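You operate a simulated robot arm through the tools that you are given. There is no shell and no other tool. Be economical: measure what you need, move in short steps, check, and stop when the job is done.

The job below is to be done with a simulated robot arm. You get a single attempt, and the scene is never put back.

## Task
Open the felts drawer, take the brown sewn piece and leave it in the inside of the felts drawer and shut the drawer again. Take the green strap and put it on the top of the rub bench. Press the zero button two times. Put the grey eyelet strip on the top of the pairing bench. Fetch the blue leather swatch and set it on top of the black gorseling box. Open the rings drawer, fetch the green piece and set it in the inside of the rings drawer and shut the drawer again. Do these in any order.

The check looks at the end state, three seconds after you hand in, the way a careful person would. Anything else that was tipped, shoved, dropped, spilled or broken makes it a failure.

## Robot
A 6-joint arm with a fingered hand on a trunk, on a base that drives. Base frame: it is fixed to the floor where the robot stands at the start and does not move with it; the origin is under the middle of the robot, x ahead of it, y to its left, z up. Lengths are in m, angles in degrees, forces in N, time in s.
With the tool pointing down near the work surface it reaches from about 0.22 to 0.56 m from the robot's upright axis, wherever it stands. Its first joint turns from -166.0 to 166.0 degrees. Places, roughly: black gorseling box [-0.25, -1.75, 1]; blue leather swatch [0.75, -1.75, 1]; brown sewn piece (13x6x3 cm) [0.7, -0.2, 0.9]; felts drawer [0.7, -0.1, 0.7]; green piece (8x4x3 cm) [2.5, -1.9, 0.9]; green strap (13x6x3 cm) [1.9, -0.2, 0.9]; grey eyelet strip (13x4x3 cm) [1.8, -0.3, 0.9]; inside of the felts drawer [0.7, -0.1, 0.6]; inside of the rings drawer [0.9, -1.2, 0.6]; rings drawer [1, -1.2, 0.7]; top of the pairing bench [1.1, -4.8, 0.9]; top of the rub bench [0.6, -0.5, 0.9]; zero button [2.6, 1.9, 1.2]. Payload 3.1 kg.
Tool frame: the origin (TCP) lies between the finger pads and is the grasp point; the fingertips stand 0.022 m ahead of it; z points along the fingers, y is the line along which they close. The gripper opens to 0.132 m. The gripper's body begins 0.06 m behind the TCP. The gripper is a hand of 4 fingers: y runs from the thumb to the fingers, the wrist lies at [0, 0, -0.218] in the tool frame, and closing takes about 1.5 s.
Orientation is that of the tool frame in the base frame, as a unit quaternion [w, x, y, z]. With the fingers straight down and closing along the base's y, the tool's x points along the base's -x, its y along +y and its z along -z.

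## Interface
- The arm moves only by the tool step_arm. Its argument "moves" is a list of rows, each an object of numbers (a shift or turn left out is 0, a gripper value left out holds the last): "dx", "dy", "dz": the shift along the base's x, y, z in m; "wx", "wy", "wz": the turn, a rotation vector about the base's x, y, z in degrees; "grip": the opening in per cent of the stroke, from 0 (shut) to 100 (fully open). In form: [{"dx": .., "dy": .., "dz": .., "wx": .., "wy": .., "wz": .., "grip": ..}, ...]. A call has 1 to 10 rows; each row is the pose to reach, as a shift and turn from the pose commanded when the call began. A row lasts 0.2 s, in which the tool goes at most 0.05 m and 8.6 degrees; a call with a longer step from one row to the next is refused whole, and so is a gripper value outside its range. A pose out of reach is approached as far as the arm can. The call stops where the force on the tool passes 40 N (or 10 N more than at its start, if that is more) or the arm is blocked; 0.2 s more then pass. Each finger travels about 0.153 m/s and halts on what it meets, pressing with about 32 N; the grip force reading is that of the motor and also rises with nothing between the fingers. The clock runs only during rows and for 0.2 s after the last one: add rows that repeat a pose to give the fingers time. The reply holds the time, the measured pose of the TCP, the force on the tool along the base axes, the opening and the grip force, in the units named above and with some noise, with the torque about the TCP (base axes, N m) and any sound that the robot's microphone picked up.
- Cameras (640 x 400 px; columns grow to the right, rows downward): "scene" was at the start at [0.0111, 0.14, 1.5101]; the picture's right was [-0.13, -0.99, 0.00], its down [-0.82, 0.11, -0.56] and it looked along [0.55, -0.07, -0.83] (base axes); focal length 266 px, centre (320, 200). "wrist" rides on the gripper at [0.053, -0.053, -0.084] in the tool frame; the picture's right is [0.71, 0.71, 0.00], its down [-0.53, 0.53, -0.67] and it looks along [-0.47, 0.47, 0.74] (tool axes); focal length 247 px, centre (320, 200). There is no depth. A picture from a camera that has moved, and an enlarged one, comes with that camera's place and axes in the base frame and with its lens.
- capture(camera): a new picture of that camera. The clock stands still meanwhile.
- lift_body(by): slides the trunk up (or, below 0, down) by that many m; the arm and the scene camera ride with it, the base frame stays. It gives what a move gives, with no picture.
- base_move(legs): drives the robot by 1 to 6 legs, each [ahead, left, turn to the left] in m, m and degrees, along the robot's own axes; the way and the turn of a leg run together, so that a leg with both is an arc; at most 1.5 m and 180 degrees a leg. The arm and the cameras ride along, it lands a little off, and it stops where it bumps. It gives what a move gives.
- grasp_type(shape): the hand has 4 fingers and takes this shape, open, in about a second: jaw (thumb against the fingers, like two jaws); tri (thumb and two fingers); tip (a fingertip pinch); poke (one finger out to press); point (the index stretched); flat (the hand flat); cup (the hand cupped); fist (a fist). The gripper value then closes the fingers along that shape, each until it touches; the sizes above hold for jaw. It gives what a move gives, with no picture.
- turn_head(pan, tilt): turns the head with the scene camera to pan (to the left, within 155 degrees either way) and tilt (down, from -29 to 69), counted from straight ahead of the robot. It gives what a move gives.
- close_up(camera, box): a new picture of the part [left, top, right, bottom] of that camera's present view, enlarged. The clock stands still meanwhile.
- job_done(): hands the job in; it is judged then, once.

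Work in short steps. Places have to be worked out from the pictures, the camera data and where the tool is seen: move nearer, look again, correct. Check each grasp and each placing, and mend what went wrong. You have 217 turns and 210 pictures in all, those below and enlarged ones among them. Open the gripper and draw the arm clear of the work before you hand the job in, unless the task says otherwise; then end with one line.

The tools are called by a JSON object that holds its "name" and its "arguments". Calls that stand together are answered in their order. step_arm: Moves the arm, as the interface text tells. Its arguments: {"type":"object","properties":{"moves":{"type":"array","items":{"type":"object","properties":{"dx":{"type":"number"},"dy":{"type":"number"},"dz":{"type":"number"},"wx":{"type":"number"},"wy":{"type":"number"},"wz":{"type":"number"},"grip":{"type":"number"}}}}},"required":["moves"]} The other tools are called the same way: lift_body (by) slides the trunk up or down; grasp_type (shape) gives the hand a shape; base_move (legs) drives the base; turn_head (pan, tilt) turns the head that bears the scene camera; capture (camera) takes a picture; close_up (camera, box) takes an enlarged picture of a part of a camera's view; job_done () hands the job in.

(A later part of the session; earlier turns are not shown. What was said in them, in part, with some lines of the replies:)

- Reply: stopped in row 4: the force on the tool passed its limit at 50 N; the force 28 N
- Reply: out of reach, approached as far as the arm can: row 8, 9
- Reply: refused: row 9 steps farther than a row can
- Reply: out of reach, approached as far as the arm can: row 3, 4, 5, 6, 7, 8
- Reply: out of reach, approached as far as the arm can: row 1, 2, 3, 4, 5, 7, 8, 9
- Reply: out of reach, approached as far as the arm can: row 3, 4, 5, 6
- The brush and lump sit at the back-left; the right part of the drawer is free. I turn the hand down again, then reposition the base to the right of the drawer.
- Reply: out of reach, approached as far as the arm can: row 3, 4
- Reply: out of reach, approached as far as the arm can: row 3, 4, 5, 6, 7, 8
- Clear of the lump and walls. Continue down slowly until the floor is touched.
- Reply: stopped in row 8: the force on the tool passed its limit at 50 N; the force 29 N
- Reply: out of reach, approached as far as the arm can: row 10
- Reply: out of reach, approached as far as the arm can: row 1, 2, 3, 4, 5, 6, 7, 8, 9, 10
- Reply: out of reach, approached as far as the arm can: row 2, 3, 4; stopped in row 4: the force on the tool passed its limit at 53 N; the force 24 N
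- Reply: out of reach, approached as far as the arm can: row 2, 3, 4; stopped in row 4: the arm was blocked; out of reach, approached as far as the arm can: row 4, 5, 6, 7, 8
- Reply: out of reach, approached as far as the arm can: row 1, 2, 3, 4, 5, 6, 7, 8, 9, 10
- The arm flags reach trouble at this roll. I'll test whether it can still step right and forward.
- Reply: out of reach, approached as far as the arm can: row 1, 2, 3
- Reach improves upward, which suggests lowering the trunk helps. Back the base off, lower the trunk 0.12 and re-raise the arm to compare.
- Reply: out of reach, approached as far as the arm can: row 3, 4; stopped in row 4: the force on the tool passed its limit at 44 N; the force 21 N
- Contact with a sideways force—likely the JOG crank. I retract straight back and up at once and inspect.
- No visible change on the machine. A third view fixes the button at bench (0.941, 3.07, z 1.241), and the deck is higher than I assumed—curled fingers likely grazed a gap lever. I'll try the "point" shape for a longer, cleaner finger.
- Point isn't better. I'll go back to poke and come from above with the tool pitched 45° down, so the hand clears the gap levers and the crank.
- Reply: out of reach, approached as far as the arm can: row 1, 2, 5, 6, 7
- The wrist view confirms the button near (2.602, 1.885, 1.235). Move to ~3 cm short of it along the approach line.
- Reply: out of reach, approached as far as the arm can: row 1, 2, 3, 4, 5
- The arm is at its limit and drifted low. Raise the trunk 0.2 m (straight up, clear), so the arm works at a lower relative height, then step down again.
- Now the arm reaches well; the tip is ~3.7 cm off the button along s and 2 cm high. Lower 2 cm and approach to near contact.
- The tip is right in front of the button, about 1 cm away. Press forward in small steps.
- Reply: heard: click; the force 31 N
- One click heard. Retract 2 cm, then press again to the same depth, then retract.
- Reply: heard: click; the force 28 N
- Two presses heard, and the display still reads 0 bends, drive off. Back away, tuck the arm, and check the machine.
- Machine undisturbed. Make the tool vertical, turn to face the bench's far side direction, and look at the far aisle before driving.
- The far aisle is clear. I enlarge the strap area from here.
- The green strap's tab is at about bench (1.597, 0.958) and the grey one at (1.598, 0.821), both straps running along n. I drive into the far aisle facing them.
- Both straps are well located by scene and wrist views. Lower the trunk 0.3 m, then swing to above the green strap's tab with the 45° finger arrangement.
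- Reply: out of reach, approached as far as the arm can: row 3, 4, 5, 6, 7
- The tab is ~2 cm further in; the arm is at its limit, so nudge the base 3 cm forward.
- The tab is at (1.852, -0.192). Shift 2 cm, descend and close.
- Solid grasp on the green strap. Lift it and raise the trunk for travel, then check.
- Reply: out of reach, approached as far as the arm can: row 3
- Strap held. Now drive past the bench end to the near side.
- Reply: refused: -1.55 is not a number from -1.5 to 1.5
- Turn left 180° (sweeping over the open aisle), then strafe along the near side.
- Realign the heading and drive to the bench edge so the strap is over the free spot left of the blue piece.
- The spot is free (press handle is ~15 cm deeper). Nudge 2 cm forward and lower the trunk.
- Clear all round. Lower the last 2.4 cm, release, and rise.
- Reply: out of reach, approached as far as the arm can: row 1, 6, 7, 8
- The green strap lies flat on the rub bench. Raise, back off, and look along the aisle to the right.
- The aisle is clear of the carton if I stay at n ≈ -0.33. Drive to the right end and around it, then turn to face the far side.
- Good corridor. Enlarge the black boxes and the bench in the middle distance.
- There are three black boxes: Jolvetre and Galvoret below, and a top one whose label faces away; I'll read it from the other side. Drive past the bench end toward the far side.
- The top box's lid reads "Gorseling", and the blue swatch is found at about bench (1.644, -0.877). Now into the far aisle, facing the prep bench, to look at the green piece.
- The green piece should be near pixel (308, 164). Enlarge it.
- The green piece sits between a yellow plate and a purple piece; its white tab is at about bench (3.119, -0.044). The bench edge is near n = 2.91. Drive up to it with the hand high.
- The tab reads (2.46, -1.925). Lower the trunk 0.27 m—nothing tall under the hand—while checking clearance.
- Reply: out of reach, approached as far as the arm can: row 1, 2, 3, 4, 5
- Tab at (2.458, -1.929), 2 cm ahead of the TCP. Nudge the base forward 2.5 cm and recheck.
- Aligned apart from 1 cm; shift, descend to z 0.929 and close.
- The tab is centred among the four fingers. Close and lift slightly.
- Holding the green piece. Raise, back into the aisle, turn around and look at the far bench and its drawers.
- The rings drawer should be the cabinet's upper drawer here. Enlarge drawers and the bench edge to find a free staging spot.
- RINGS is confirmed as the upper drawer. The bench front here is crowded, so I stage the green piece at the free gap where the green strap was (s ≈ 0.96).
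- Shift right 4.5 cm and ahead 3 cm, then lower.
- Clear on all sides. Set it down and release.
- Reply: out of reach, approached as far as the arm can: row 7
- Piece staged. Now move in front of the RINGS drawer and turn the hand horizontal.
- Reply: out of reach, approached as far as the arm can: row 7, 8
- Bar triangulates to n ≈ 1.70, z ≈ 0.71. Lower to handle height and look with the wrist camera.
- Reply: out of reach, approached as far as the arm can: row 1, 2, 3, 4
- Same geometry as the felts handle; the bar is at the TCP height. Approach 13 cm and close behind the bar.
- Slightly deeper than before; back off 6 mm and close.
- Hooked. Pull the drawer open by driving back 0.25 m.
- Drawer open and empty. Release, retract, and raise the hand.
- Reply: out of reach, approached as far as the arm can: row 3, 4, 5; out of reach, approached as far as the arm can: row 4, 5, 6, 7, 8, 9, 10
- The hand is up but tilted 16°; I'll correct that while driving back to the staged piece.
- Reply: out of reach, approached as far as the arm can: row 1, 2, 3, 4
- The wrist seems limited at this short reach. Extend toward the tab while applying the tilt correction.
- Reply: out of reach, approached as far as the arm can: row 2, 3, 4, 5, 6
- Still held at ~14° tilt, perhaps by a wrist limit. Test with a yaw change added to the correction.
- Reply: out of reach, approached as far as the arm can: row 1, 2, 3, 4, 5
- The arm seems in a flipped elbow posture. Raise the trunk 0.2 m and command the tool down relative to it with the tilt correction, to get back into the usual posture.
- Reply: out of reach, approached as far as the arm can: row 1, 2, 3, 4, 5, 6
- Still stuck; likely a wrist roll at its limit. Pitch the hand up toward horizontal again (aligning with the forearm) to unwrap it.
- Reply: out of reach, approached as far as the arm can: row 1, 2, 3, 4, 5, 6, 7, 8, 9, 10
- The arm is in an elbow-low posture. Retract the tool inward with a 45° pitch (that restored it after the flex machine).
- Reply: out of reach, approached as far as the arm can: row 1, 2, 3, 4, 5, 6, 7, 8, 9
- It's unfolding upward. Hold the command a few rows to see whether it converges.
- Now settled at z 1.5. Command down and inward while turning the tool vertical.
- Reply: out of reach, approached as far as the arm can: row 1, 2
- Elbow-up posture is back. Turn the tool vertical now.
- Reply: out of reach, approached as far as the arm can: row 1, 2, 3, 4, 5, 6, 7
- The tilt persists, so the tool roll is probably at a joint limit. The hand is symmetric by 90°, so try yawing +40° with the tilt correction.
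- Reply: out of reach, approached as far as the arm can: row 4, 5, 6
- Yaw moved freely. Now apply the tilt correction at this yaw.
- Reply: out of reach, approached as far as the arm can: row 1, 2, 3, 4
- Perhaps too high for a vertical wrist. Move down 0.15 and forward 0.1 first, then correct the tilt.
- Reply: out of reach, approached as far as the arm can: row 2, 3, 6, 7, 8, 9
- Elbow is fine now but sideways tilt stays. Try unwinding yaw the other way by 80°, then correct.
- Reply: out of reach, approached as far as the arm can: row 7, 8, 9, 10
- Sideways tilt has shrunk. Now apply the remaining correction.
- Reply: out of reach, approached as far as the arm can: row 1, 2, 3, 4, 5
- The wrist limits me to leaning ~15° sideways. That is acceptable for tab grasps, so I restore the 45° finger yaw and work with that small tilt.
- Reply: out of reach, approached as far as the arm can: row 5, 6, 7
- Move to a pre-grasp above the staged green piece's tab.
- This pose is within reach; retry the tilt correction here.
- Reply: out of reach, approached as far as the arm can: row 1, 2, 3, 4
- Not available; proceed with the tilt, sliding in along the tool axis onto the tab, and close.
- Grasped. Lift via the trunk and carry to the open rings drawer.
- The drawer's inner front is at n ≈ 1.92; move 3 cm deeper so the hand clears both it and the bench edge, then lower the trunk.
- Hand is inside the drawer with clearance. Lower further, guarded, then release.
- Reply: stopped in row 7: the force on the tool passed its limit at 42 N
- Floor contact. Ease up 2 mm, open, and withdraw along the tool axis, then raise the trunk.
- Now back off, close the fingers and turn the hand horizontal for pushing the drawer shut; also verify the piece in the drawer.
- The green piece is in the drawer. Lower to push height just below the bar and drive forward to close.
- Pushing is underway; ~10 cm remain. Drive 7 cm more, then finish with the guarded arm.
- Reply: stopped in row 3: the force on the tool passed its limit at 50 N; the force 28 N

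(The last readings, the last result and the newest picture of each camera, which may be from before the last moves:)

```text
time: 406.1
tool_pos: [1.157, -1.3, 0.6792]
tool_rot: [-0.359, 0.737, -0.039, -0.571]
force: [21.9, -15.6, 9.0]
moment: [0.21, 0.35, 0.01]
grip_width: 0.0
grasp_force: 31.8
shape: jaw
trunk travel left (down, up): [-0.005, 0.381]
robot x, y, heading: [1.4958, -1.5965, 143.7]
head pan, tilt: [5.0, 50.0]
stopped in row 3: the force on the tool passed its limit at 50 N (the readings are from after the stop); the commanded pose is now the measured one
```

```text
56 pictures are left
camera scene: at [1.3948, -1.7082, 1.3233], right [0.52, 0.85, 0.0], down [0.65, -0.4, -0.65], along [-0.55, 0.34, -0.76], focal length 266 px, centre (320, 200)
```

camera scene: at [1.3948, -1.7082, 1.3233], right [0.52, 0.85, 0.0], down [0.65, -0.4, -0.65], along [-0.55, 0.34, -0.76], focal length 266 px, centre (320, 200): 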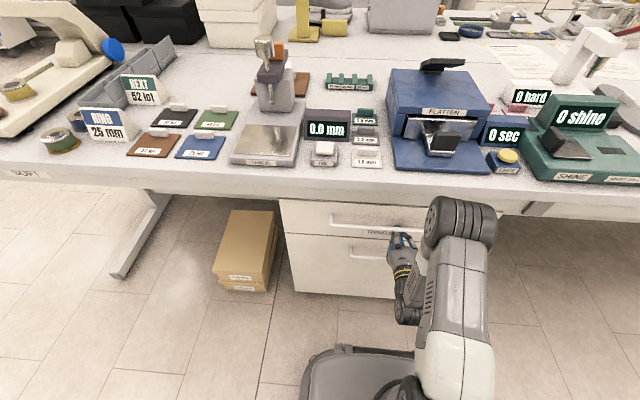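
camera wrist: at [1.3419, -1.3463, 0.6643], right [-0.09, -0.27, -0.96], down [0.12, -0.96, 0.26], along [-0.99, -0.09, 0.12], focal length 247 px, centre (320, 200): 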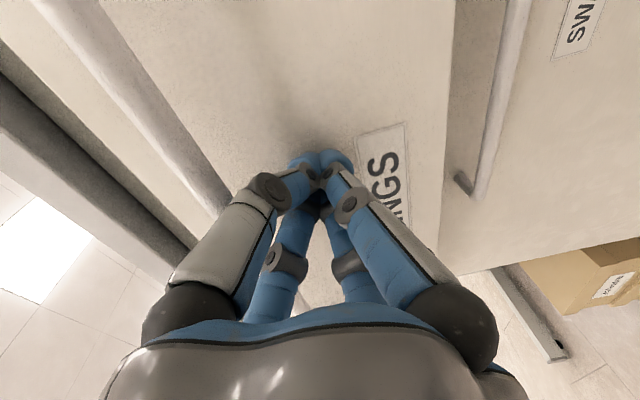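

The rings drawer is shut (50 N stop). Back off, raise, and reverse the hand rotation.

{"name": "base_move", "arguments": {"legs": [[-0.28, 0, 0]]}}

{"name": "lift_body", "arguments": {"by": 0.36}}

{"name": "step_arm", "arguments": {"moves": [{"dx": -0.0084, "dy": 0.0063, "wx": -4.9, "wy": -6.5, "wz": 2.4}, {"dx": -0.0168, "dy": 0.0126, "wx": -9.8, "wy": -13, "wz": 4.8}, {"dx": -0.025, "dy": 0.019, "wx": -14.7, "wy": -19.5, "wz": 7.2}, {"dx": -0.0336, "dy": 0.025, "wx": -19.6, "wy": -26, "wz": 9.6}, {"dx": -0.042, "dy": 0.0315, "wx": -24.5, "wy": -32.5, "wz": 12}, {"dx": -0.05, "dy": 0.038, "wx": -29.4, "wy": -39, "wz": 14.4}, {"dx": -0.059, "dy": 0.044, "wx": -34.3, "wy": -45.5, "wz": 16.8}, {"dx": -0.067, "dy": 0.05, "wx": -39.2, "wy": -52, "wz": 19.2}, {"dx": -0.0756, "dy": 0.0567, "wx": -44.1, "wy": -58.5, "wz": 21.6}, {"dx": -0.084, "dy": 0.063, "wx": -49, "wy": -65, "wz": 24}]}}

{"name": "turn_head", "arguments": {"pan": 20, "tilt": 45}}

{"name": "capture", "arguments": {"camera": "scene"}}

```text
time: 408.0
tool_pos: [1.3837, -1.467, 0.6768]
tool_rot: [-0.361, 0.737, -0.042, -0.569]
force: [0.2, 0.7, -0.2]
moment: [-0.01, 0.0, 0.01]
grip_width: 0.0
grasp_force: 32.0
shape: jaw
trunk travel left (down, up): [-0.005, 0.381]
robot x, y, heading: [1.724, -1.7632, 143.2]
head pan, tilt: [5.0, 50.0]
```

```text
time: 411.5
tool_pos: [1.3832, -1.4671, 1.0361]
tool_rot: [-0.361, 0.737, -0.042, -0.57]
force: [-0.5, 0.2, 0.7]
moment: [0.0, 0.0, 0.0]
grip_width: 0.0001
grasp_force: 31.6
shape: jaw
trunk travel left (down, up): [-0.365, 0.021]
robot x, y, heading: [1.7248, -1.762, 143.2]
head pan, tilt: [5.0, 50.0]
```

```text
time: 413.7
tool_pos: [1.2989, -1.4029, 1.0342]
tool_rot: [0.109, 0.987, 0.075, -0.088]
force: [0.4, 1.0, 0.6]
moment: [0.0, -0.02, 0.02]
grip_width: 0.0001
grasp_force: 31.8
shape: jaw
trunk travel left (down, up): [-0.365, 0.021]
robot x, y, heading: [1.7215, -1.7604, 143.6]
head pan, tilt: [5.0, 50.0]
```

```text
time: 414.5
tool_pos: [1.2999, -1.4036, 1.0366]
tool_rot: [0.109, 0.987, 0.075, -0.092]
force: [1.1, 0.2, 0.0]
moment: [-0.01, -0.02, 0.03]
grip_width: 0.0001
grasp_force: 31.8
shape: jaw
trunk travel left (down, up): [-0.365, 0.021]
robot x, y, heading: [1.723, -1.7653, 143.2]
head pan, tilt: [20.0, 45.0]
```

```text
55 pictures are left
camera scene: at [1.6057, -1.8909, 1.69], right [0.29, 0.96, 0.0], down [0.68, -0.2, -0.71], along [-0.68, 0.2, -0.71], focal length 266 px, centre (320, 200)
```

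scene: 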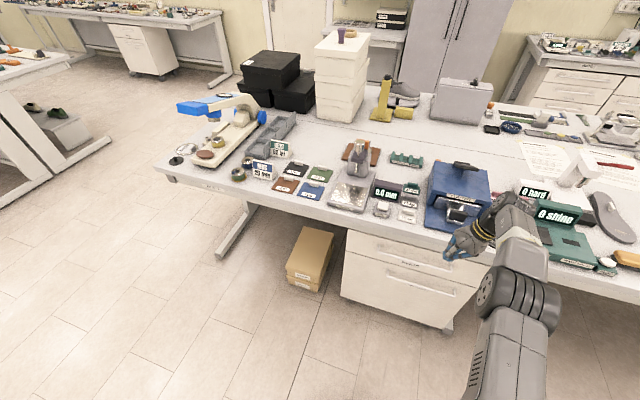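

Everything is tidy. Next the blue swatch: its tab is near bench (1.614, -0.861). Drive so the hand is above it.

{"name": "base_move", "arguments": {"legs": [[0, 0.51, 0], [0.22, 0, 0]]}}

{"name": "step_arm", "arguments": {"moves": [{"grip": 25}, {"grip": 50}, {"grip": 50}]}}

{"name": "capture", "arguments": {"camera": "wrist"}}

{"name": "turn_head", "arguments": {"pan": 0, "tilt": 50}}

{"name": "capture", "arguments": {"camera": "scene"}}

```text
time: 418.8
tool_pos: [0.8125, -1.6892, 1.0368]
tool_rot: [0.108, 0.987, 0.074, -0.092]
force: [0.3, -0.7, 0.2]
moment: [-0.03, 0.0, -0.03]
grip_width: 0.0
grasp_force: 32.3
shape: jaw
trunk travel left (down, up): [-0.365, 0.021]
robot x, y, heading: [1.2362, -2.0452, 143.1]
head pan, tilt: [20.0, 45.0]
```

```text
time: 419.6
tool_pos: [0.813, -1.6889, 1.0376]
tool_rot: [0.108, 0.987, 0.074, -0.092]
force: [0.2, 0.2, 0.0]
moment: [-0.04, -0.02, -0.01]
grip_width: 0.0656
grasp_force: 0.0
shape: jaw
trunk travel left (down, up): [-0.365, 0.021]
robot x, y, heading: [1.2337, -2.0466, 143.1]
head pan, tilt: [20.0, 45.0]
```

```text
54 pictures are left
camera wrist: at [0.869, -1.6123, 1.0947], right [0.81, -0.59, 0.0], down [-0.31, -0.42, 0.85], along [-0.5, -0.69, -0.53], focal length 247 px, centre (320, 200)
```

wrist: 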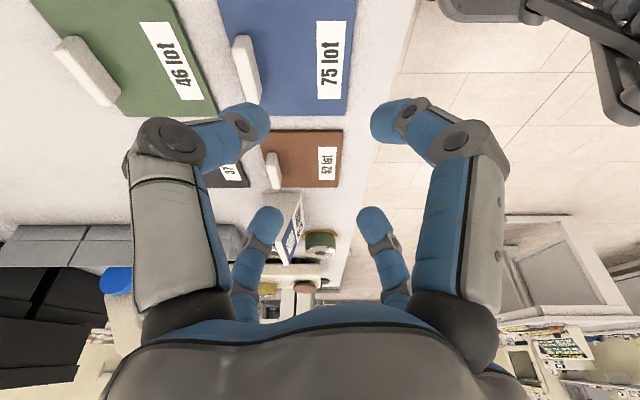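

```text
time: 420.4
tool_pos: [0.813, -1.6891, 1.0362]
tool_rot: [0.108, 0.987, 0.075, -0.092]
force: [0.4, 1.1, -0.2]
moment: [-0.01, -0.02, 0.01]
grip_width: 0.066
grasp_force: 0.1
shape: jaw
trunk travel left (down, up): [-0.365, 0.021]
robot x, y, heading: [1.2339, -2.0479, 143.3]
head pan, tilt: [0.0, 50.0]
```

```text
53 pictures are left
camera scene: at [1.1348, -2.1537, 1.6831], right [0.6, 0.8, 0.0], down [0.61, -0.46, -0.64], along [-0.52, 0.38, -0.77], focal length 266 px, centre (320, 200)
```

scene: 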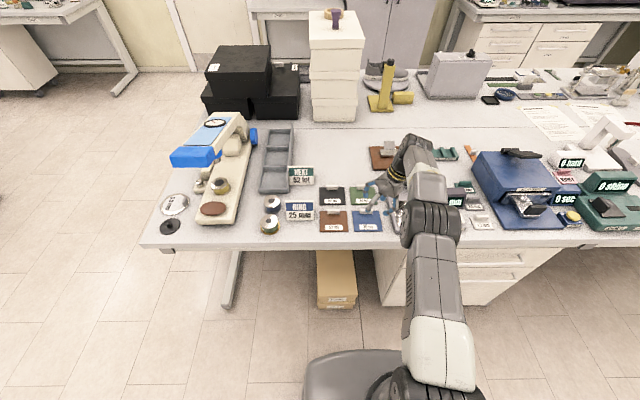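

The blue tab is at bench (1.612, -0.870). Drive 5.2 cm ahead and recheck.

{"name": "base_move", "arguments": {"legs": [[0.054, -0.01, 0]]}}

{"name": "step_arm", "arguments": {"moves": [{"dz": -0.03}, {"dz": -0.045}, {"dz": -0.045}]}}

{"name": "capture", "arguments": {"camera": "wrist"}}

```text
time: 421.4
tool_pos: [0.775, -1.6489, 1.0363]
tool_rot: [0.109, 0.987, 0.075, -0.092]
force: [1.1, 0.0, -0.9]
moment: [0.01, -0.01, 0.03]
grip_width: 0.0656
grasp_force: 0.0
shape: jaw
trunk travel left (down, up): [-0.365, 0.021]
robot x, y, heading: [1.1992, -2.008, 143.3]
head pan, tilt: [0.0, 50.0]
```

```text
time: 422.2
tool_pos: [0.7743, -1.6486, 0.99]
tool_rot: [0.107, 0.987, 0.074, -0.092]
force: [-0.3, 0.4, -0.5]
moment: [0.0, -0.02, 0.01]
grip_width: 0.066
grasp_force: 0.1
shape: jaw
trunk travel left (down, up): [-0.365, 0.021]
robot x, y, heading: [1.1979, -2.01, 143.3]
head pan, tilt: [0.0, 50.0]
```

```text
52 pictures are left
camera wrist: at [0.8311, -1.5724, 1.0486], right [0.81, -0.59, 0.0], down [-0.31, -0.42, 0.85], along [-0.5, -0.69, -0.53], focal length 247 px, centre (320, 200)
```

wrist: 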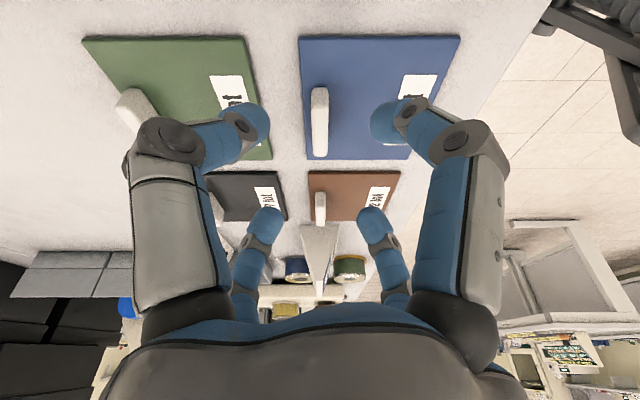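

Identical view to the earlier successful pre-grasp. Descend along the axis and close.

{"name": "step_arm", "arguments": {"moves": [{"dx": -0.005, "dy": -0.007, "dz": -0.028}, {"dx": -0.009, "dy": -0.0135, "dz": -0.046}, {"dx": -0.009, "dy": -0.0135, "dz": -0.055}, {"dx": -0.009, "dy": -0.0135, "dz": -0.055, "grip": 25}, {"dx": -0.009, "dy": -0.0135, "dz": -0.055, "grip": 0}, {"dx": -0.009, "dy": -0.0135, "dz": -0.055, "grip": 0}, {"dx": -0.009, "dy": -0.0135, "dz": -0.055, "grip": 0}, {"dx": -0.009, "dy": -0.0135, "dz": -0.045, "grip": 0}, {"dx": -0.009, "dy": -0.0135, "dz": -0.02, "grip": 0}]}}

{"name": "capture", "arguments": {"camera": "wrist"}}

```text
time: 424.2
tool_pos: [0.7652, -1.664, 0.9716]
tool_rot: [0.108, 0.987, 0.075, -0.092]
force: [-1.0, 0.1, -0.7]
moment: [0.01, -0.02, -0.02]
grip_width: 0.0141
grasp_force: 32.3
shape: jaw
trunk travel left (down, up): [-0.365, 0.021]
robot x, y, heading: [1.1984, -2.01, 143.4]
head pan, tilt: [0.0, 50.0]
```

```text
51 pictures are left
camera wrist: at [0.8227, -1.5864, 1.0298], right [0.81, -0.59, 0.0], down [-0.31, -0.42, 0.85], along [-0.5, -0.69, -0.53], focal length 247 px, centre (320, 200)
```

wrist: 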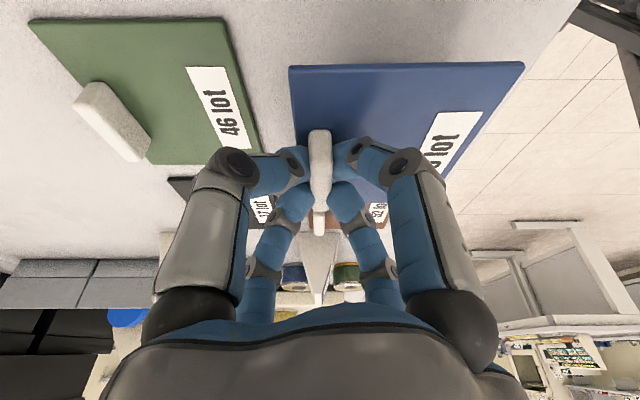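

Swatch held. Lift, back off, raise the arm higher, and drive round to the bench's right end.

{"name": "step_arm", "arguments": {"moves": [{"dz": 0.03}, {"dz": 0.06}, {"dx": 0.02, "dy": -0.015, "dz": 0.09}, {"dx": 0.04, "dy": -0.03, "dz": 0.12}, {"dx": 0.05, "dy": -0.038, "dz": 0.15}]}}

{"name": "base_move", "arguments": {"legs": [[-0.1, 0, 0], [0, 1.45, 0], [0, 0, -90]]}}

{"name": "capture", "arguments": {"camera": "wrist"}}

```text
time: 425.4
tool_pos: [0.8143, -1.7012, 1.1217]
tool_rot: [0.107, 0.987, 0.074, -0.092]
force: [0.4, 0.9, -0.3]
moment: [0.02, -0.02, 0.01]
grip_width: 0.0143
grasp_force: 31.6
shape: jaw
trunk travel left (down, up): [-0.365, 0.021]
robot x, y, heading: [1.2006, -2.0049, 143.2]
head pan, tilt: [0.0, 50.0]
```

```text
time: 437.1
tool_pos: [0.7308, -2.8419, 1.1214]
tool_rot: [0.013, 0.76, -0.634, -0.142]
force: [0.4, 0.5, -1.2]
moment: [0.0, -0.01, 0.01]
grip_width: 0.0139
grasp_force: 32.1
shape: jaw
trunk travel left (down, up): [-0.365, 0.021]
robot x, y, heading: [0.4342, -3.2376, 55.0]
head pan, tilt: [0.0, 50.0]
```

```text
50 pictures are left
camera wrist: at [0.8088, -2.8972, 1.1789], right [-0.57, -0.82, 0.0], down [-0.43, 0.3, 0.85], along [-0.7, 0.48, -0.53], focal length 247 px, centre (320, 200)
```

wrist: 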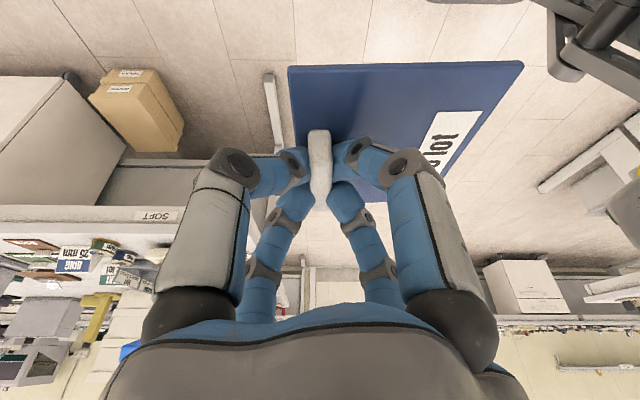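

Held fine. Strafe to line up with the black boxes, then raise the arm.

{"name": "base_move", "arguments": {"legs": [[0, 1.4, -2]]}}

{"name": "step_arm", "arguments": {"moves": [{"dz": 0.04}, {"dz": 0.08}, {"dz": 0.12}, {"dz": 0.14}]}}

{"name": "turn_head", "arguments": {"pan": 0, "tilt": 40}}

{"name": "capture", "arguments": {"camera": "scene"}}

```text
time: 444.0
tool_pos: [-0.3806, -2.0394, 1.1208]
tool_rot: [0.011, 0.752, -0.644, -0.141]
force: [-0.2, 0.5, 0.6]
moment: [-0.01, 0.0, 0.02]
grip_width: 0.0136
grasp_force: 32.2
shape: jaw
trunk travel left (down, up): [-0.365, 0.021]
robot x, y, heading: [-0.6846, -2.4217, 53.3]
head pan, tilt: [0.0, 50.0]
```

```text
time: 445.0
tool_pos: [-0.3816, -2.0402, 1.2615]
tool_rot: [0.012, 0.752, -0.644, -0.141]
force: [0.3, 0.5, -0.3]
moment: [-0.02, 0.01, -0.02]
grip_width: 0.0138
grasp_force: 31.9
shape: jaw
trunk travel left (down, up): [-0.365, 0.021]
robot x, y, heading: [-0.6868, -2.4266, 53.3]
head pan, tilt: [0.0, 50.0]
```

```text
time: 445.8
tool_pos: [-0.3815, -2.0411, 1.2614]
tool_rot: [0.011, 0.752, -0.644, -0.141]
force: [0.9, 0.0, -0.7]
moment: [0.02, 0.01, 0.01]
grip_width: 0.014
grasp_force: 32.7
shape: jaw
trunk travel left (down, up): [-0.365, 0.021]
robot x, y, heading: [-0.6855, -2.4236, 53.4]
head pan, tilt: [0.0, 40.0]
```

```text
49 pictures are left
camera scene: at [-0.7883, -2.3153, 1.6972], right [0.8, -0.6, 0.0], down [-0.38, -0.52, -0.77], along [0.46, 0.61, -0.64], focal length 266 px, centre (320, 200)
```

scene: 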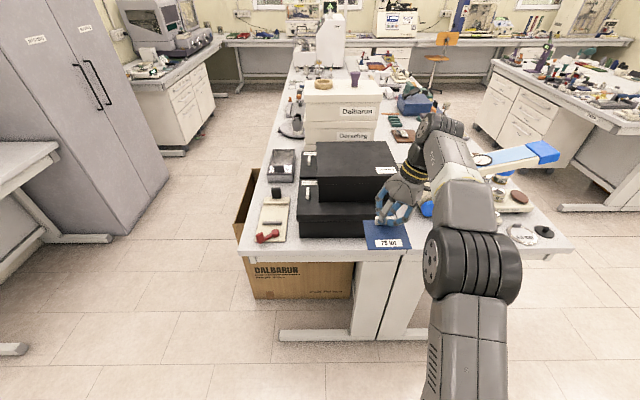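

Robot is aligned with the black box stack (lid front edge s ≈ -1.49). Drive ahead 0.41 m with the swatch high above the lid.

{"name": "base_move", "arguments": {"legs": [[0.41, 0, -0.3]]}}

{"name": "step_arm", "arguments": {"moves": [{"dx": 0.018, "dy": 0.024}, {"dx": 0.036, "dy": 0.048, "dz": -0.02}, {"dx": 0.036, "dy": 0.048, "dz": -0.05}, {"dx": 0.036, "dy": 0.048, "dz": -0.05}]}}

{"name": "capture", "arguments": {"camera": "wrist"}}

{"name": "capture", "arguments": {"camera": "scene"}}

```text
time: 448.3
tool_pos: [-0.1354, -1.713, 1.2615]
tool_rot: [0.012, 0.75, -0.646, -0.142]
force: [0.2, 1.1, -1.0]
moment: [0.01, -0.03, 0.02]
grip_width: 0.0142
grasp_force: 32.2
shape: jaw
trunk travel left (down, up): [-0.365, 0.021]
robot x, y, heading: [-0.44, -2.0977, 53.1]
head pan, tilt: [0.0, 40.0]
```

```text
time: 449.3
tool_pos: [-0.1107, -1.6789, 1.2046]
tool_rot: [0.012, 0.751, -0.645, -0.141]
force: [-0.3, 0.9, -0.9]
moment: [-0.02, -0.04, 0.03]
grip_width: 0.0138
grasp_force: 31.9
shape: jaw
out of reach, approached as far as the arm can: row 1, 2, 3, 4
trunk travel left (down, up): [-0.365, 0.021]
robot x, y, heading: [-0.4384, -2.0957, 53.4]
head pan, tilt: [0.0, 40.0]
```

```text
48 pictures are left
camera wrist: at [-0.0328, -1.7345, 1.2629], right [-0.59, -0.8, 0.0], down [-0.42, 0.31, 0.85], along [-0.68, 0.5, -0.53], focal length 247 px, centre (320, 200)
```

wrist: 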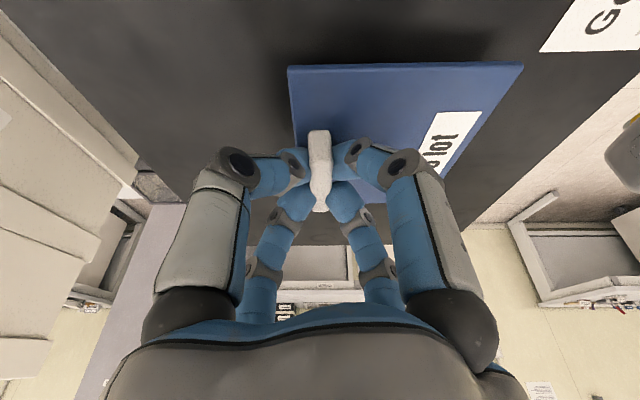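

```text
47 pictures are left
camera scene: at [-0.5434, -1.9872, 1.6973], right [0.8, -0.6, 0.0], down [-0.39, -0.51, -0.77], along [0.46, 0.61, -0.64], focal length 266 px, centre (320, 200)
```

scene: 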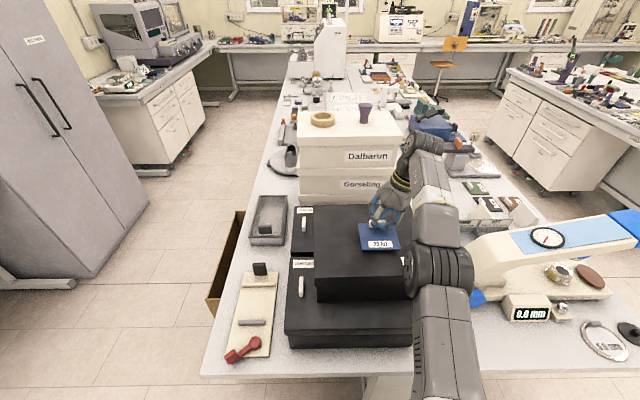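

The shadow suggests the lid is close beneath (lid top ≈ 1.15), and the swatch is well inside its edges. Descend in 3 mm steps until light contact.

{"name": "step_arm", "arguments": {"moves": [{"dz": -0.003}, {"dz": -0.006}, {"dz": -0.009}, {"dz": -0.012}, {"dz": -0.015}]}}

{"name": "close_up", "arguments": {"camera": "scene", "box": [290, 180, 430, 320]}}

```text
time: 450.5
tool_pos: [-0.1098, -1.6776, 1.1926]
tool_rot: [0.01, 0.75, -0.646, -0.142]
force: [1.4, -0.2, 3.6]
moment: [-0.24, 0.19, -0.01]
grip_width: 0.0141
grasp_force: 32.2
shape: jaw
trunk travel left (down, up): [-0.365, 0.021]
robot x, y, heading: [-0.4395, -2.0963, 52.9]
head pan, tilt: [0.0, 40.0]
```

```text
2.86 times, centred on (360, 250) of scene
camera zoom: at [-0.5429, -1.9866, 1.6973], right [0.8, -0.6, 0.0], down [-0.39, -0.51, -0.77], along [0.46, 0.61, -0.64], focal length 760 px, centre (206, 57)
```

zoom: 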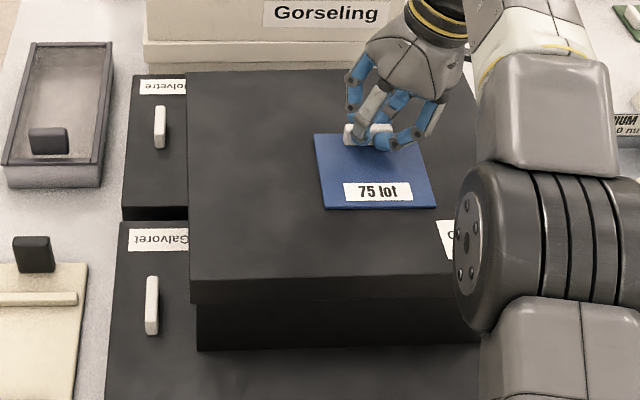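

Light contact (3.6 N) with the swatch flat on the lid. Open and withdraw along the tool axis.

{"name": "step_arm", "arguments": {"moves": [{"grip": 20}, {"grip": 40}, {"grip": 50}, {"grip": 50}, {"dx": 0.005, "dy": -0.004, "dz": 0.02}, {"dx": 0.014, "dy": -0.01, "dz": 0.06}, {"dx": 0.014, "dy": -0.01, "dz": 0.09}]}}

{"name": "base_move", "arguments": {"legs": [[-0.45, 0, 0]]}}

{"name": "close_up", "arguments": {"camera": "scene", "box": [260, 100, 440, 260]}}

```text
time: 452.1
tool_pos: [-0.1097, -1.7074, 1.2596]
tool_rot: [0.012, 0.75, -0.645, -0.143]
force: [0.4, 1.1, 0.6]
moment: [-0.03, 0.0, 0.01]
grip_width: 0.0656
grasp_force: 0.0
shape: jaw
out of reach, approached as far as the arm can: row 5, 6, 7
trunk travel left (down, up): [-0.365, 0.021]
robot x, y, heading: [-0.4441, -2.0946, 53.2]
head pan, tilt: [0.0, 40.0]
```

```text
time: 454.8
tool_pos: [-0.3811, -2.0744, 1.2588]
tool_rot: [0.01, 0.746, -0.651, -0.141]
force: [0.4, -0.1, 0.9]
moment: [-0.01, -0.01, 0.01]
grip_width: 0.0658
grasp_force: 0.1
shape: jaw
trunk travel left (down, up): [-0.365, 0.021]
robot x, y, heading: [-0.7137, -2.461, 52.6]
head pan, tilt: [0.0, 40.0]
```

```text
2.50 times, centred on (350, 180) of scene
camera zoom: at [-0.8174, -2.3481, 1.6973], right [0.79, -0.61, 0.0], down [-0.39, -0.51, -0.77], along [0.47, 0.61, -0.64], focal length 665 px, centre (245, 250)
```

zoom: 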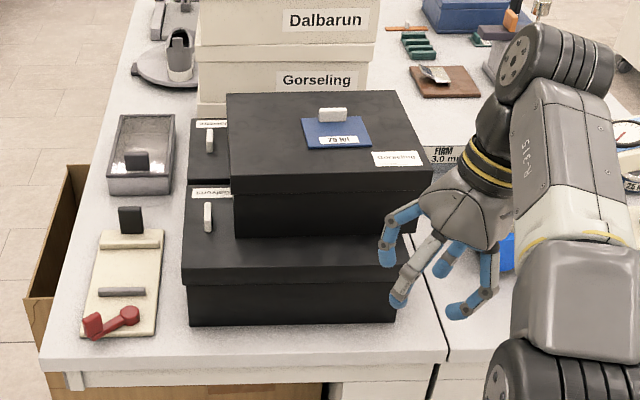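

The blue swatch rests on the black Gorseling box. Now go back to the far aisle for the grey eyelet strip.

{"name": "base_move", "arguments": {"legs": [[0, -1.35, 0.4], [0, 0, 90], [0, -1.5, 0], [0, -1.5, 0], [0, -0.2, 0]]}}

{"name": "capture", "arguments": {"camera": "wrist"}}

```text
time: 480.8
tool_pos: [1.6603, -0.2889, 1.2589]
tool_rot: [0.112, 0.984, 0.11, -0.088]
force: [-0.2, 0.6, -0.6]
moment: [0.0, 0.0, 0.0]
grip_width: 0.0656
grasp_force: 0.1
shape: jaw
trunk travel left (down, up): [-0.365, 0.021]
robot x, y, heading: [2.0728, -0.5871, 147.4]
head pan, tilt: [0.0, 40.0]
```

```text
44 pictures are left
camera wrist: at [1.7108, -0.2085, 1.3174], right [0.85, -0.53, 0.0], down [-0.28, -0.44, 0.85], along [-0.45, -0.72, -0.53], focal length 247 px, centre (320, 200)
```

wrist: 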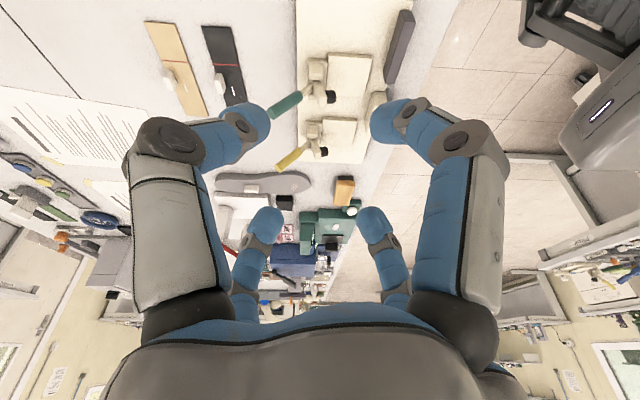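

Heading drifted by 4°. Correct the heading, back 10 cm, shift right, and lower the trunk.

{"name": "base_move", "arguments": {"legs": [[0, 0, -4.4], [-0.1, -0.04, 0]]}}

{"name": "lift_body", "arguments": {"by": -0.24}}

{"name": "capture", "arguments": {"camera": "wrist"}}

```text
time: 482.5
tool_pos: [1.7894, -0.2898, 1.2595]
tool_rot: [0.109, 0.987, 0.072, -0.092]
force: [-0.4, 0.2, -0.3]
moment: [0.01, 0.0, -0.01]
grip_width: 0.0658
grasp_force: 0.0
shape: jaw
trunk travel left (down, up): [-0.365, 0.021]
robot x, y, heading: [2.177, -0.6203, 143.0]
head pan, tilt: [0.0, 40.0]
```

```text
time: 485.0
tool_pos: [1.7884, -0.2883, 1.0195]
tool_rot: [0.107, 0.987, 0.072, -0.092]
force: [0.4, 1.1, 0.1]
moment: [0.05, 0.01, 0.03]
grip_width: 0.0656
grasp_force: 0.1
shape: jaw
trunk travel left (down, up): [-0.125, 0.261]
robot x, y, heading: [2.1773, -0.62, 143.1]
head pan, tilt: [0.0, 40.0]
```

```text
43 pictures are left
camera wrist: at [1.8463, -0.2117, 1.0773], right [0.8, -0.6, 0.0], down [-0.31, -0.42, 0.85], along [-0.51, -0.68, -0.53], focal length 247 px, centre (320, 200)
```

wrist: 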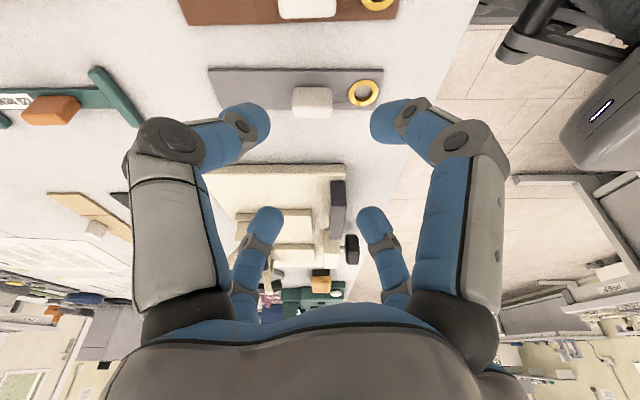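

The tab is at (1.7706, -0.3035). Slide down along the tool axis and close.

{"name": "step_arm", "arguments": {"moves": [{"dx": -0.007, "dy": -0.006, "dz": -0.035}, {"dx": -0.0145, "dy": -0.0125, "dz": -0.065}, {"dx": -0.0178, "dy": -0.0152, "dz": -0.084}, {"dx": -0.0178, "dy": -0.0152, "dz": -0.085}, {"dx": -0.0178, "dy": -0.0152, "dz": -0.085, "grip": 25}, {"dx": -0.0178, "dy": -0.0152, "dz": -0.085, "grip": 0}, {"dx": -0.0178, "dy": -0.0152, "dz": -0.085, "grip": 0}, {"dx": -0.0178, "dy": -0.0152, "dz": -0.085, "grip": 0}]}}

{"name": "capture", "arguments": {"camera": "wrist"}}

```text
time: 486.8
tool_pos: [1.7716, -0.3055, 0.9366]
tool_rot: [0.107, 0.987, 0.073, -0.093]
force: [1.1, 1.7, 5.2]
moment: [0.07, -0.11, 0.05]
grip_width: 0.0153
grasp_force: 32.3
shape: jaw
trunk travel left (down, up): [-0.125, 0.261]
robot x, y, heading: [2.1748, -0.6189, 143.2]
head pan, tilt: [0.0, 40.0]
```

```text
42 pictures are left
camera wrist: at [1.8291, -0.2282, 0.9931], right [0.8, -0.6, 0.0], down [-0.31, -0.42, 0.85], along [-0.51, -0.68, -0.53], focal length 247 px, centre (320, 200)
```

wrist: 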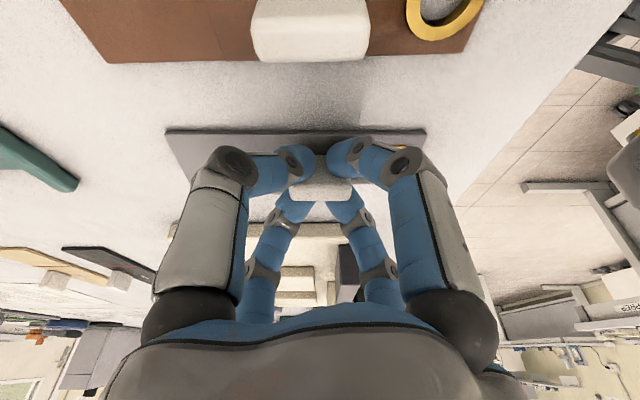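

Gripped. Lift gently and check it is held.

{"name": "step_arm", "arguments": {"moves": [{"dz": 0.015}, {"dz": 0.04}, {"dz": 0.06}]}}

{"name": "lift_body", "arguments": {"by": 0.2}}

{"name": "capture", "arguments": {"camera": "wrist"}}

```text
time: 487.6
tool_pos: [1.7695, -0.3041, 0.9953]
tool_rot: [0.108, 0.987, 0.073, -0.092]
force: [0.4, -0.6, -0.7]
moment: [-0.03, -0.03, -0.03]
grip_width: 0.0155
grasp_force: 32.4
shape: jaw
trunk travel left (down, up): [-0.125, 0.261]
robot x, y, heading: [2.1786, -0.6231, 142.9]
head pan, tilt: [0.0, 40.0]
```

```text
time: 489.8
tool_pos: [1.7684, -0.3039, 1.1941]
tool_rot: [0.108, 0.987, 0.073, -0.092]
force: [-0.1, -0.3, 0.5]
moment: [-0.01, -0.01, 0.04]
grip_width: 0.0152
grasp_force: 31.7
shape: jaw
trunk travel left (down, up): [-0.325, 0.061]
robot x, y, heading: [2.1763, -0.6209, 143.2]
head pan, tilt: [0.0, 40.0]
```

```text
41 pictures are left
camera wrist: at [1.8257, -0.2276, 1.2527], right [0.8, -0.6, 0.0], down [-0.32, -0.42, 0.85], along [-0.51, -0.68, -0.53], focal length 247 px, centre (320, 200)
```

wrist: 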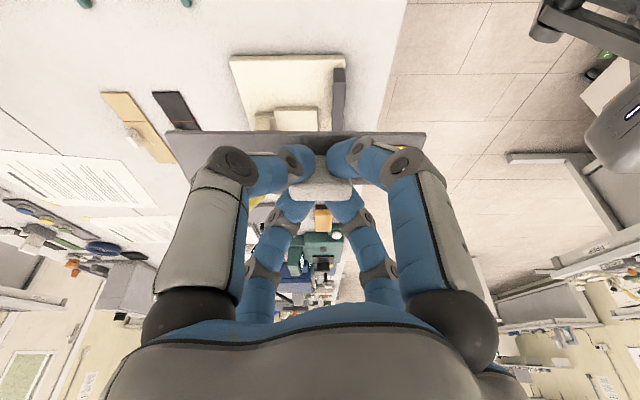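

Held securely. Back off from the bench and drive along the aisle to the far right.

{"name": "base_move", "arguments": {"legs": [[-0.33, 0, 0], [0, 1.2, 0]]}}

{"name": "base_move", "arguments": {"legs": [[0, 1.3, 0], [0, 0.9, 0]]}}

{"name": "turn_head", "arguments": {"pan": 150, "tilt": 25}}

{"name": "capture", "arguments": {"camera": "scene"}}

```text
time: 497.6
tool_pos: [1.2923, -1.4522, 1.1952]
tool_rot: [0.107, 0.988, 0.063, -0.094]
force: [0.1, -0.1, -0.4]
moment: [0.01, 0.01, -0.01]
grip_width: 0.0153
grasp_force: 32.0
shape: jaw
trunk travel left (down, up): [-0.325, 0.061]
robot x, y, heading: [1.6987, -1.7751, 142.0]
head pan, tilt: [0.0, 40.0]
```

```text
time: 508.4
tool_pos: [-0.0174, -3.1878, 1.193]
tool_rot: [0.107, 0.987, 0.072, -0.093]
force: [-0.8, 0.5, 0.3]
moment: [0.0, 0.02, 0.0]
grip_width: 0.016
grasp_force: 31.9
shape: jaw
trunk travel left (down, up): [-0.325, 0.061]
robot x, y, heading: [0.391, -3.5031, 143.1]
head pan, tilt: [0.0, 40.0]
```

```text
time: 510.7
tool_pos: [-0.0163, -3.188, 1.1945]
tool_rot: [0.108, 0.987, 0.072, -0.093]
force: [0.3, 0.0, -1.1]
moment: [0.04, 0.01, 0.02]
grip_width: 0.0156
grasp_force: 31.7
shape: jaw
trunk travel left (down, up): [-0.325, 0.061]
robot x, y, heading: [0.3913, -3.5002, 143.0]
head pan, tilt: [150.0, 25.0]
```

```text
40 pictures are left
camera scene: at [0.3871, -3.7406, 1.6803], right [-0.92, -0.39, 0.0], down [-0.16, 0.39, -0.91], along [0.35, -0.83, -0.42], focal length 266 px, centre (320, 200)
```

scene: 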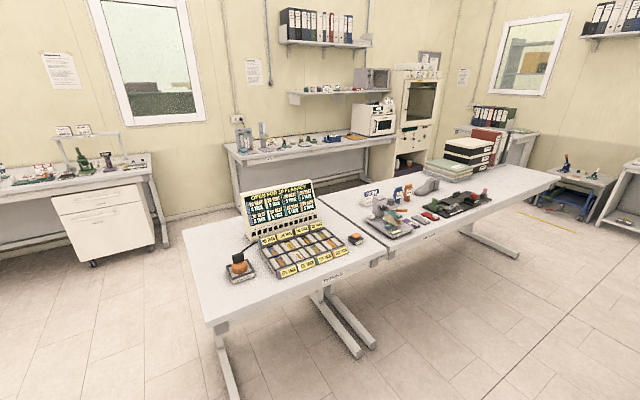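

{"name": "close_up", "arguments": {"camera": "scene", "box": [290, 210, 450, 310]}}

```text
4.00 times, centred on (370, 260) of scene
camera zoom: at [0.3871, -3.7406, 1.6803], right [-0.92, -0.39, 0.0], down [-0.16, 0.39, -0.91], along [0.35, -0.83, -0.42], focal length 1064 px, centre (120, -40)
```

zoom: 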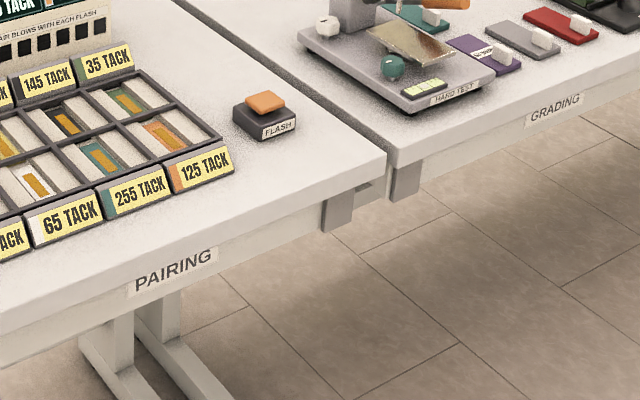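

The left bench is PAIRING, with a free area at its left end (around n 3.78, s -2.86). Drive around to that end.

{"name": "base_move", "arguments": {"legs": [[0, -0.2, 0], [-1.38, 0, 0], [0, 0, 90]]}}

{"name": "turn_head", "arguments": {"pan": 0, "tilt": 45}}

{"name": "capture", "arguments": {"camera": "scene"}}

{"name": "capture", "arguments": {"camera": "wrist"}}

```text
time: 522.5
tool_pos: [1.2885, -4.5768, 1.1945]
tool_rot: [0.143, 0.665, 0.733, 0.008]
force: [0.1, -0.5, -0.6]
moment: [-0.01, 0.01, -0.01]
grip_width: 0.0151
grasp_force: 32.3
shape: jaw
trunk travel left (down, up): [-0.325, 0.061]
robot x, y, heading: [1.6258, -4.182, -129.6]
head pan, tilt: [150.0, 25.0]
```

```text
time: 524.9
tool_pos: [1.2893, -4.5776, 1.195]
tool_rot: [0.142, 0.665, 0.733, 0.009]
force: [0.6, 0.2, 0.1]
moment: [-0.01, -0.01, 0.02]
grip_width: 0.0152
grasp_force: 32.0
shape: jaw
trunk travel left (down, up): [-0.325, 0.061]
robot x, y, heading: [1.6237, -4.1846, -129.8]
head pan, tilt: [0.0, 45.0]
```

```text
38 pictures are left
camera scene: at [1.7249, -4.294, 1.6497], right [-0.77, 0.64, 0.0], down [0.45, 0.54, -0.71], along [-0.45, -0.54, -0.71], focal length 266 px, centre (320, 200)
```

scene: 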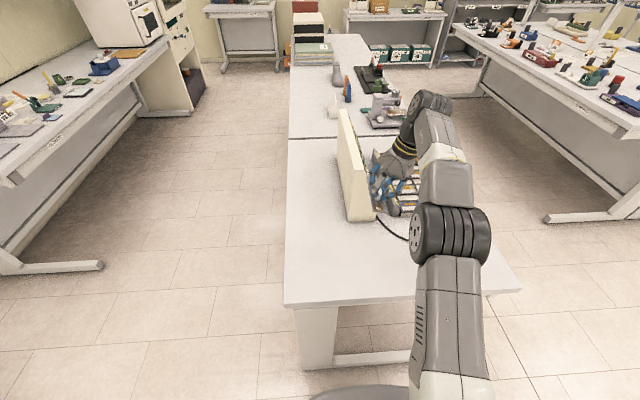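

```text
37 pictures are left
camera wrist: at [1.2146, -4.517, 1.2526], right [0.64, 0.77, 0.0], down [0.41, -0.34, 0.85], along [0.66, -0.54, -0.53], focal length 247 px, centre (320, 200)
```

wrist: 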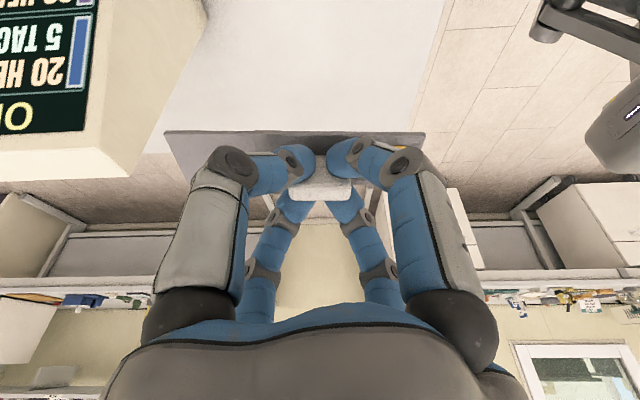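

The strip is over the free end of the pairing bench, with the display's near end ~6 cm beyond it. Back 3 cm for margin and lower the trunk.

{"name": "base_move", "arguments": {"legs": [[-0.03, 0, 0]]}}

{"name": "lift_body", "arguments": {"by": -0.235}}

{"name": "capture", "arguments": {"camera": "wrist"}}

{"name": "capture", "arguments": {"camera": "scene"}}

```text
time: 525.7
tool_pos: [1.3077, -4.5539, 1.194]
tool_rot: [0.142, 0.666, 0.732, 0.008]
force: [-0.2, -0.3, -0.3]
moment: [0.01, 0.02, -0.01]
grip_width: 0.0152
grasp_force: 31.4
shape: jaw
trunk travel left (down, up): [-0.325, 0.061]
robot x, y, heading: [1.6458, -4.1666, -129.9]
head pan, tilt: [0.0, 45.0]
```

```text
time: 528.2
tool_pos: [1.3083, -4.5537, 0.959]
tool_rot: [0.142, 0.665, 0.733, 0.008]
force: [-0.6, -0.1, -0.9]
moment: [0.0, 0.0, 0.0]
grip_width: 0.0154
grasp_force: 31.8
shape: jaw
trunk travel left (down, up): [-0.09, 0.296]
robot x, y, heading: [1.6427, -4.1599, -130.1]
head pan, tilt: [0.0, 45.0]
```

```text
36 pictures are left
camera wrist: at [1.2334, -4.494, 1.0173], right [0.64, 0.77, 0.0], down [0.41, -0.34, 0.85], along [0.66, -0.54, -0.53], focal length 247 px, centre (320, 200)
```

wrist: 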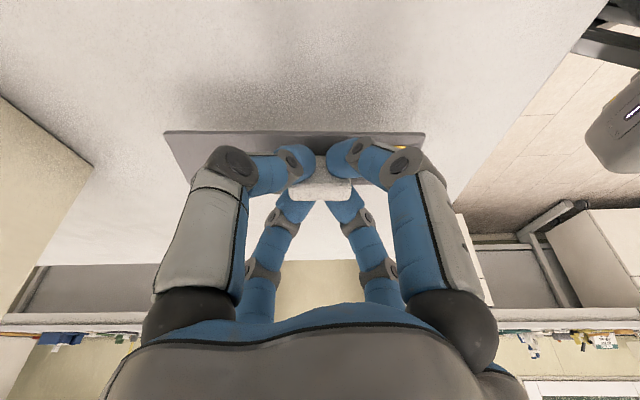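

```text
35 pictures are left
camera scene: at [1.7438, -4.2711, 1.4145], right [-0.77, 0.64, 0.0], down [0.45, 0.54, -0.71], along [-0.45, -0.54, -0.71], focal length 266 px, centre (320, 200)
```

scene: 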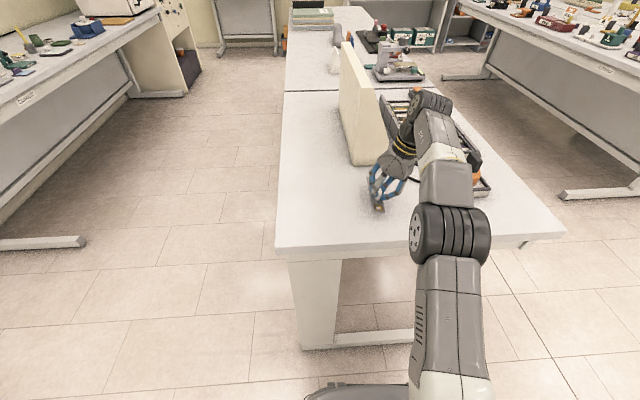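

Clear. Lower the final 2 cm in small steps.

{"name": "step_arm", "arguments": {"moves": [{"dz": -0.01}, {"dz": -0.016}, {"dz": -0.02}, {"dz": -0.023}, {"dz": -0.023}]}}

```text
time: 529.4
tool_pos: [1.3077, -4.5536, 0.9348]
tool_rot: [0.141, 0.666, 0.732, 0.007]
force: [-0.3, -0.3, 0.1]
moment: [-0.01, 0.01, 0.0]
grip_width: 0.0153
grasp_force: 31.7
shape: jaw
trunk travel left (down, up): [-0.09, 0.296]
robot x, y, heading: [1.6431, -4.1651, -129.8]
head pan, tilt: [0.0, 45.0]
```

No contact yet; continue 2 mm at a time.

{"name": "step_arm", "arguments": {"moves": [{"dz": -0.002}, {"dz": -0.004}, {"dz": -0.006}]}}

{"name": "capture", "arguments": {"camera": "wrist"}}

```text
time: 530.2
tool_pos: [1.3095, -4.554, 0.934]
tool_rot: [0.142, 0.665, 0.733, 0.003]
force: [0.4, -6.0, 31.8]
moment: [0.14, 0.15, -0.01]
grip_width: 0.0158
grasp_force: 31.9
shape: jaw
trunk travel left (down, up): [-0.09, 0.296]
robot x, y, heading: [1.6457, -4.1625, -130.0]
head pan, tilt: [0.0, 45.0]
```

```text
34 pictures are left
camera wrist: at [1.2349, -4.4941, 0.9915], right [0.64, 0.77, -0.01], down [0.41, -0.33, 0.85], along [0.65, -0.54, -0.53], focal length 247 px, centre (320, 200)
```

wrist: 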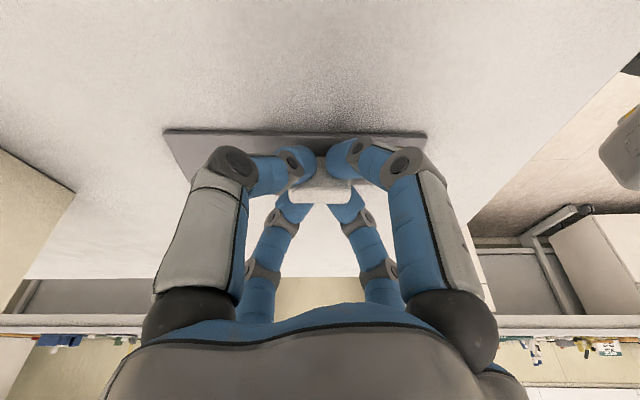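

Contact made. Ease up 3 mm, open, and withdraw along the tool axis.

{"name": "step_arm", "arguments": {"moves": [{"dz": 0.004}, {"dz": 0.004, "grip": 20}, {"dz": 0.004, "grip": 40}, {"dz": 0.004, "grip": 50}, {"dz": 0.004, "grip": 50}, {"dx": -0.005, "dy": 0.004, "dz": 0.025}, {"dx": -0.013, "dy": 0.011, "dz": 0.06}, {"dx": -0.018, "dy": 0.014, "dz": 0.09}]}}

{"name": "lift_body", "arguments": {"by": 0.2}}

{"name": "base_move", "arguments": {"legs": [[-0.35, 0, 0]]}}

{"name": "capture", "arguments": {"camera": "scene"}}

```text
time: 532.0
tool_pos: [1.3011, -4.5258, 1.0074]
tool_rot: [0.142, 0.666, 0.733, 0.008]
force: [0.5, -0.4, 0.1]
moment: [0.0, 0.0, -0.04]
grip_width: 0.0656
grasp_force: 0.1
shape: jaw
out of reach, approached as far as the arm can: row 7, 8
trunk travel left (down, up): [-0.09, 0.296]
robot x, y, heading: [1.6442, -4.1654, -129.9]
head pan, tilt: [0.0, 45.0]
```

```text
time: 534.1
tool_pos: [1.3012, -4.5268, 1.2078]
tool_rot: [0.142, 0.666, 0.733, 0.009]
force: [0.2, 0.9, -0.3]
moment: [-0.01, 0.01, 0.01]
grip_width: 0.0656
grasp_force: 0.0
shape: jaw
trunk travel left (down, up): [-0.29, 0.096]
robot x, y, heading: [1.6406, -4.1634, -130.1]
head pan, tilt: [0.0, 45.0]
```

```text
time: 536.4
tool_pos: [1.5284, -4.2547, 1.2079]
tool_rot: [0.142, 0.665, 0.733, 0.008]
force: [0.4, -0.1, 0.7]
moment: [-0.01, -0.04, -0.01]
grip_width: 0.0656
grasp_force: 0.0
shape: jaw
trunk travel left (down, up): [-0.29, 0.096]
robot x, y, heading: [1.8694, -3.8917, -129.8]
head pan, tilt: [0.0, 45.0]
```

```text
33 pictures are left
camera scene: at [1.9709, -3.9995, 1.6142], right [-0.77, 0.64, 0.0], down [0.45, 0.54, -0.71], along [-0.45, -0.54, -0.71], focal length 266 px, centre (320, 200)
```

scene: 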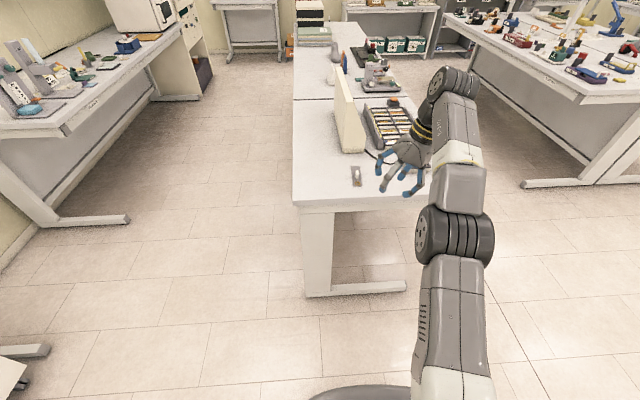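

Enlarge to verify the strip lies flat and fully on the bench.

{"name": "close_up", "arguments": {"camera": "scene", "box": [280, 80, 440, 220]}}

```text
2.86 times, centred on (360, 150) of scene
camera zoom: at [1.9709, -3.9995, 1.6142], right [-0.77, 0.64, 0.0], down [0.45, 0.54, -0.71], along [-0.45, -0.54, -0.71], focal length 760 px, centre (206, 343)
```

zoom: 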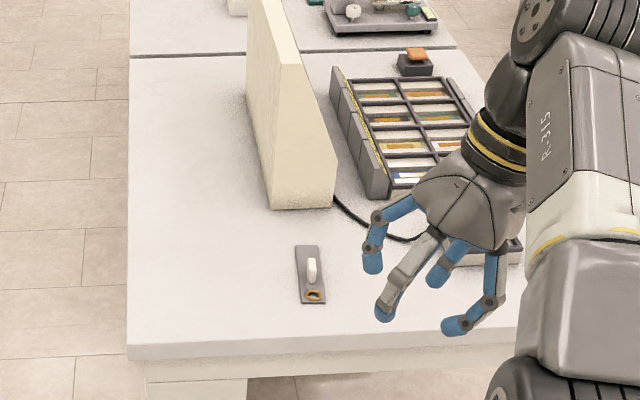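

The grey strip lies flat on the pairing bench. Open the hand fully, then hand in.

{"name": "step_arm", "arguments": {"moves": [{"grip": 75}, {"grip": 100}, {"grip": 100}]}}

{"name": "job_done", "arguments": {}}

```text
time: 537.2
tool_pos: [1.5297, -4.2562, 1.2088]
tool_rot: [0.142, 0.665, 0.733, 0.007]
force: [-0.1, -0.3, 0.0]
moment: [0.02, -0.02, -0.01]
grip_width: 0.1318
grasp_force: 0.2
shape: jaw
trunk travel left (down, up): [-0.29, 0.096]
robot x, y, heading: [1.8693, -3.893, -129.8]
head pan, tilt: [0.0, 45.0]
```

```text
The job is handed in.
```

All six tasks are done and the job is handed in; while lining up for the zero button the hand knocked something on that machine once (about 44 N), but pictures afterwards showed nothing changed.
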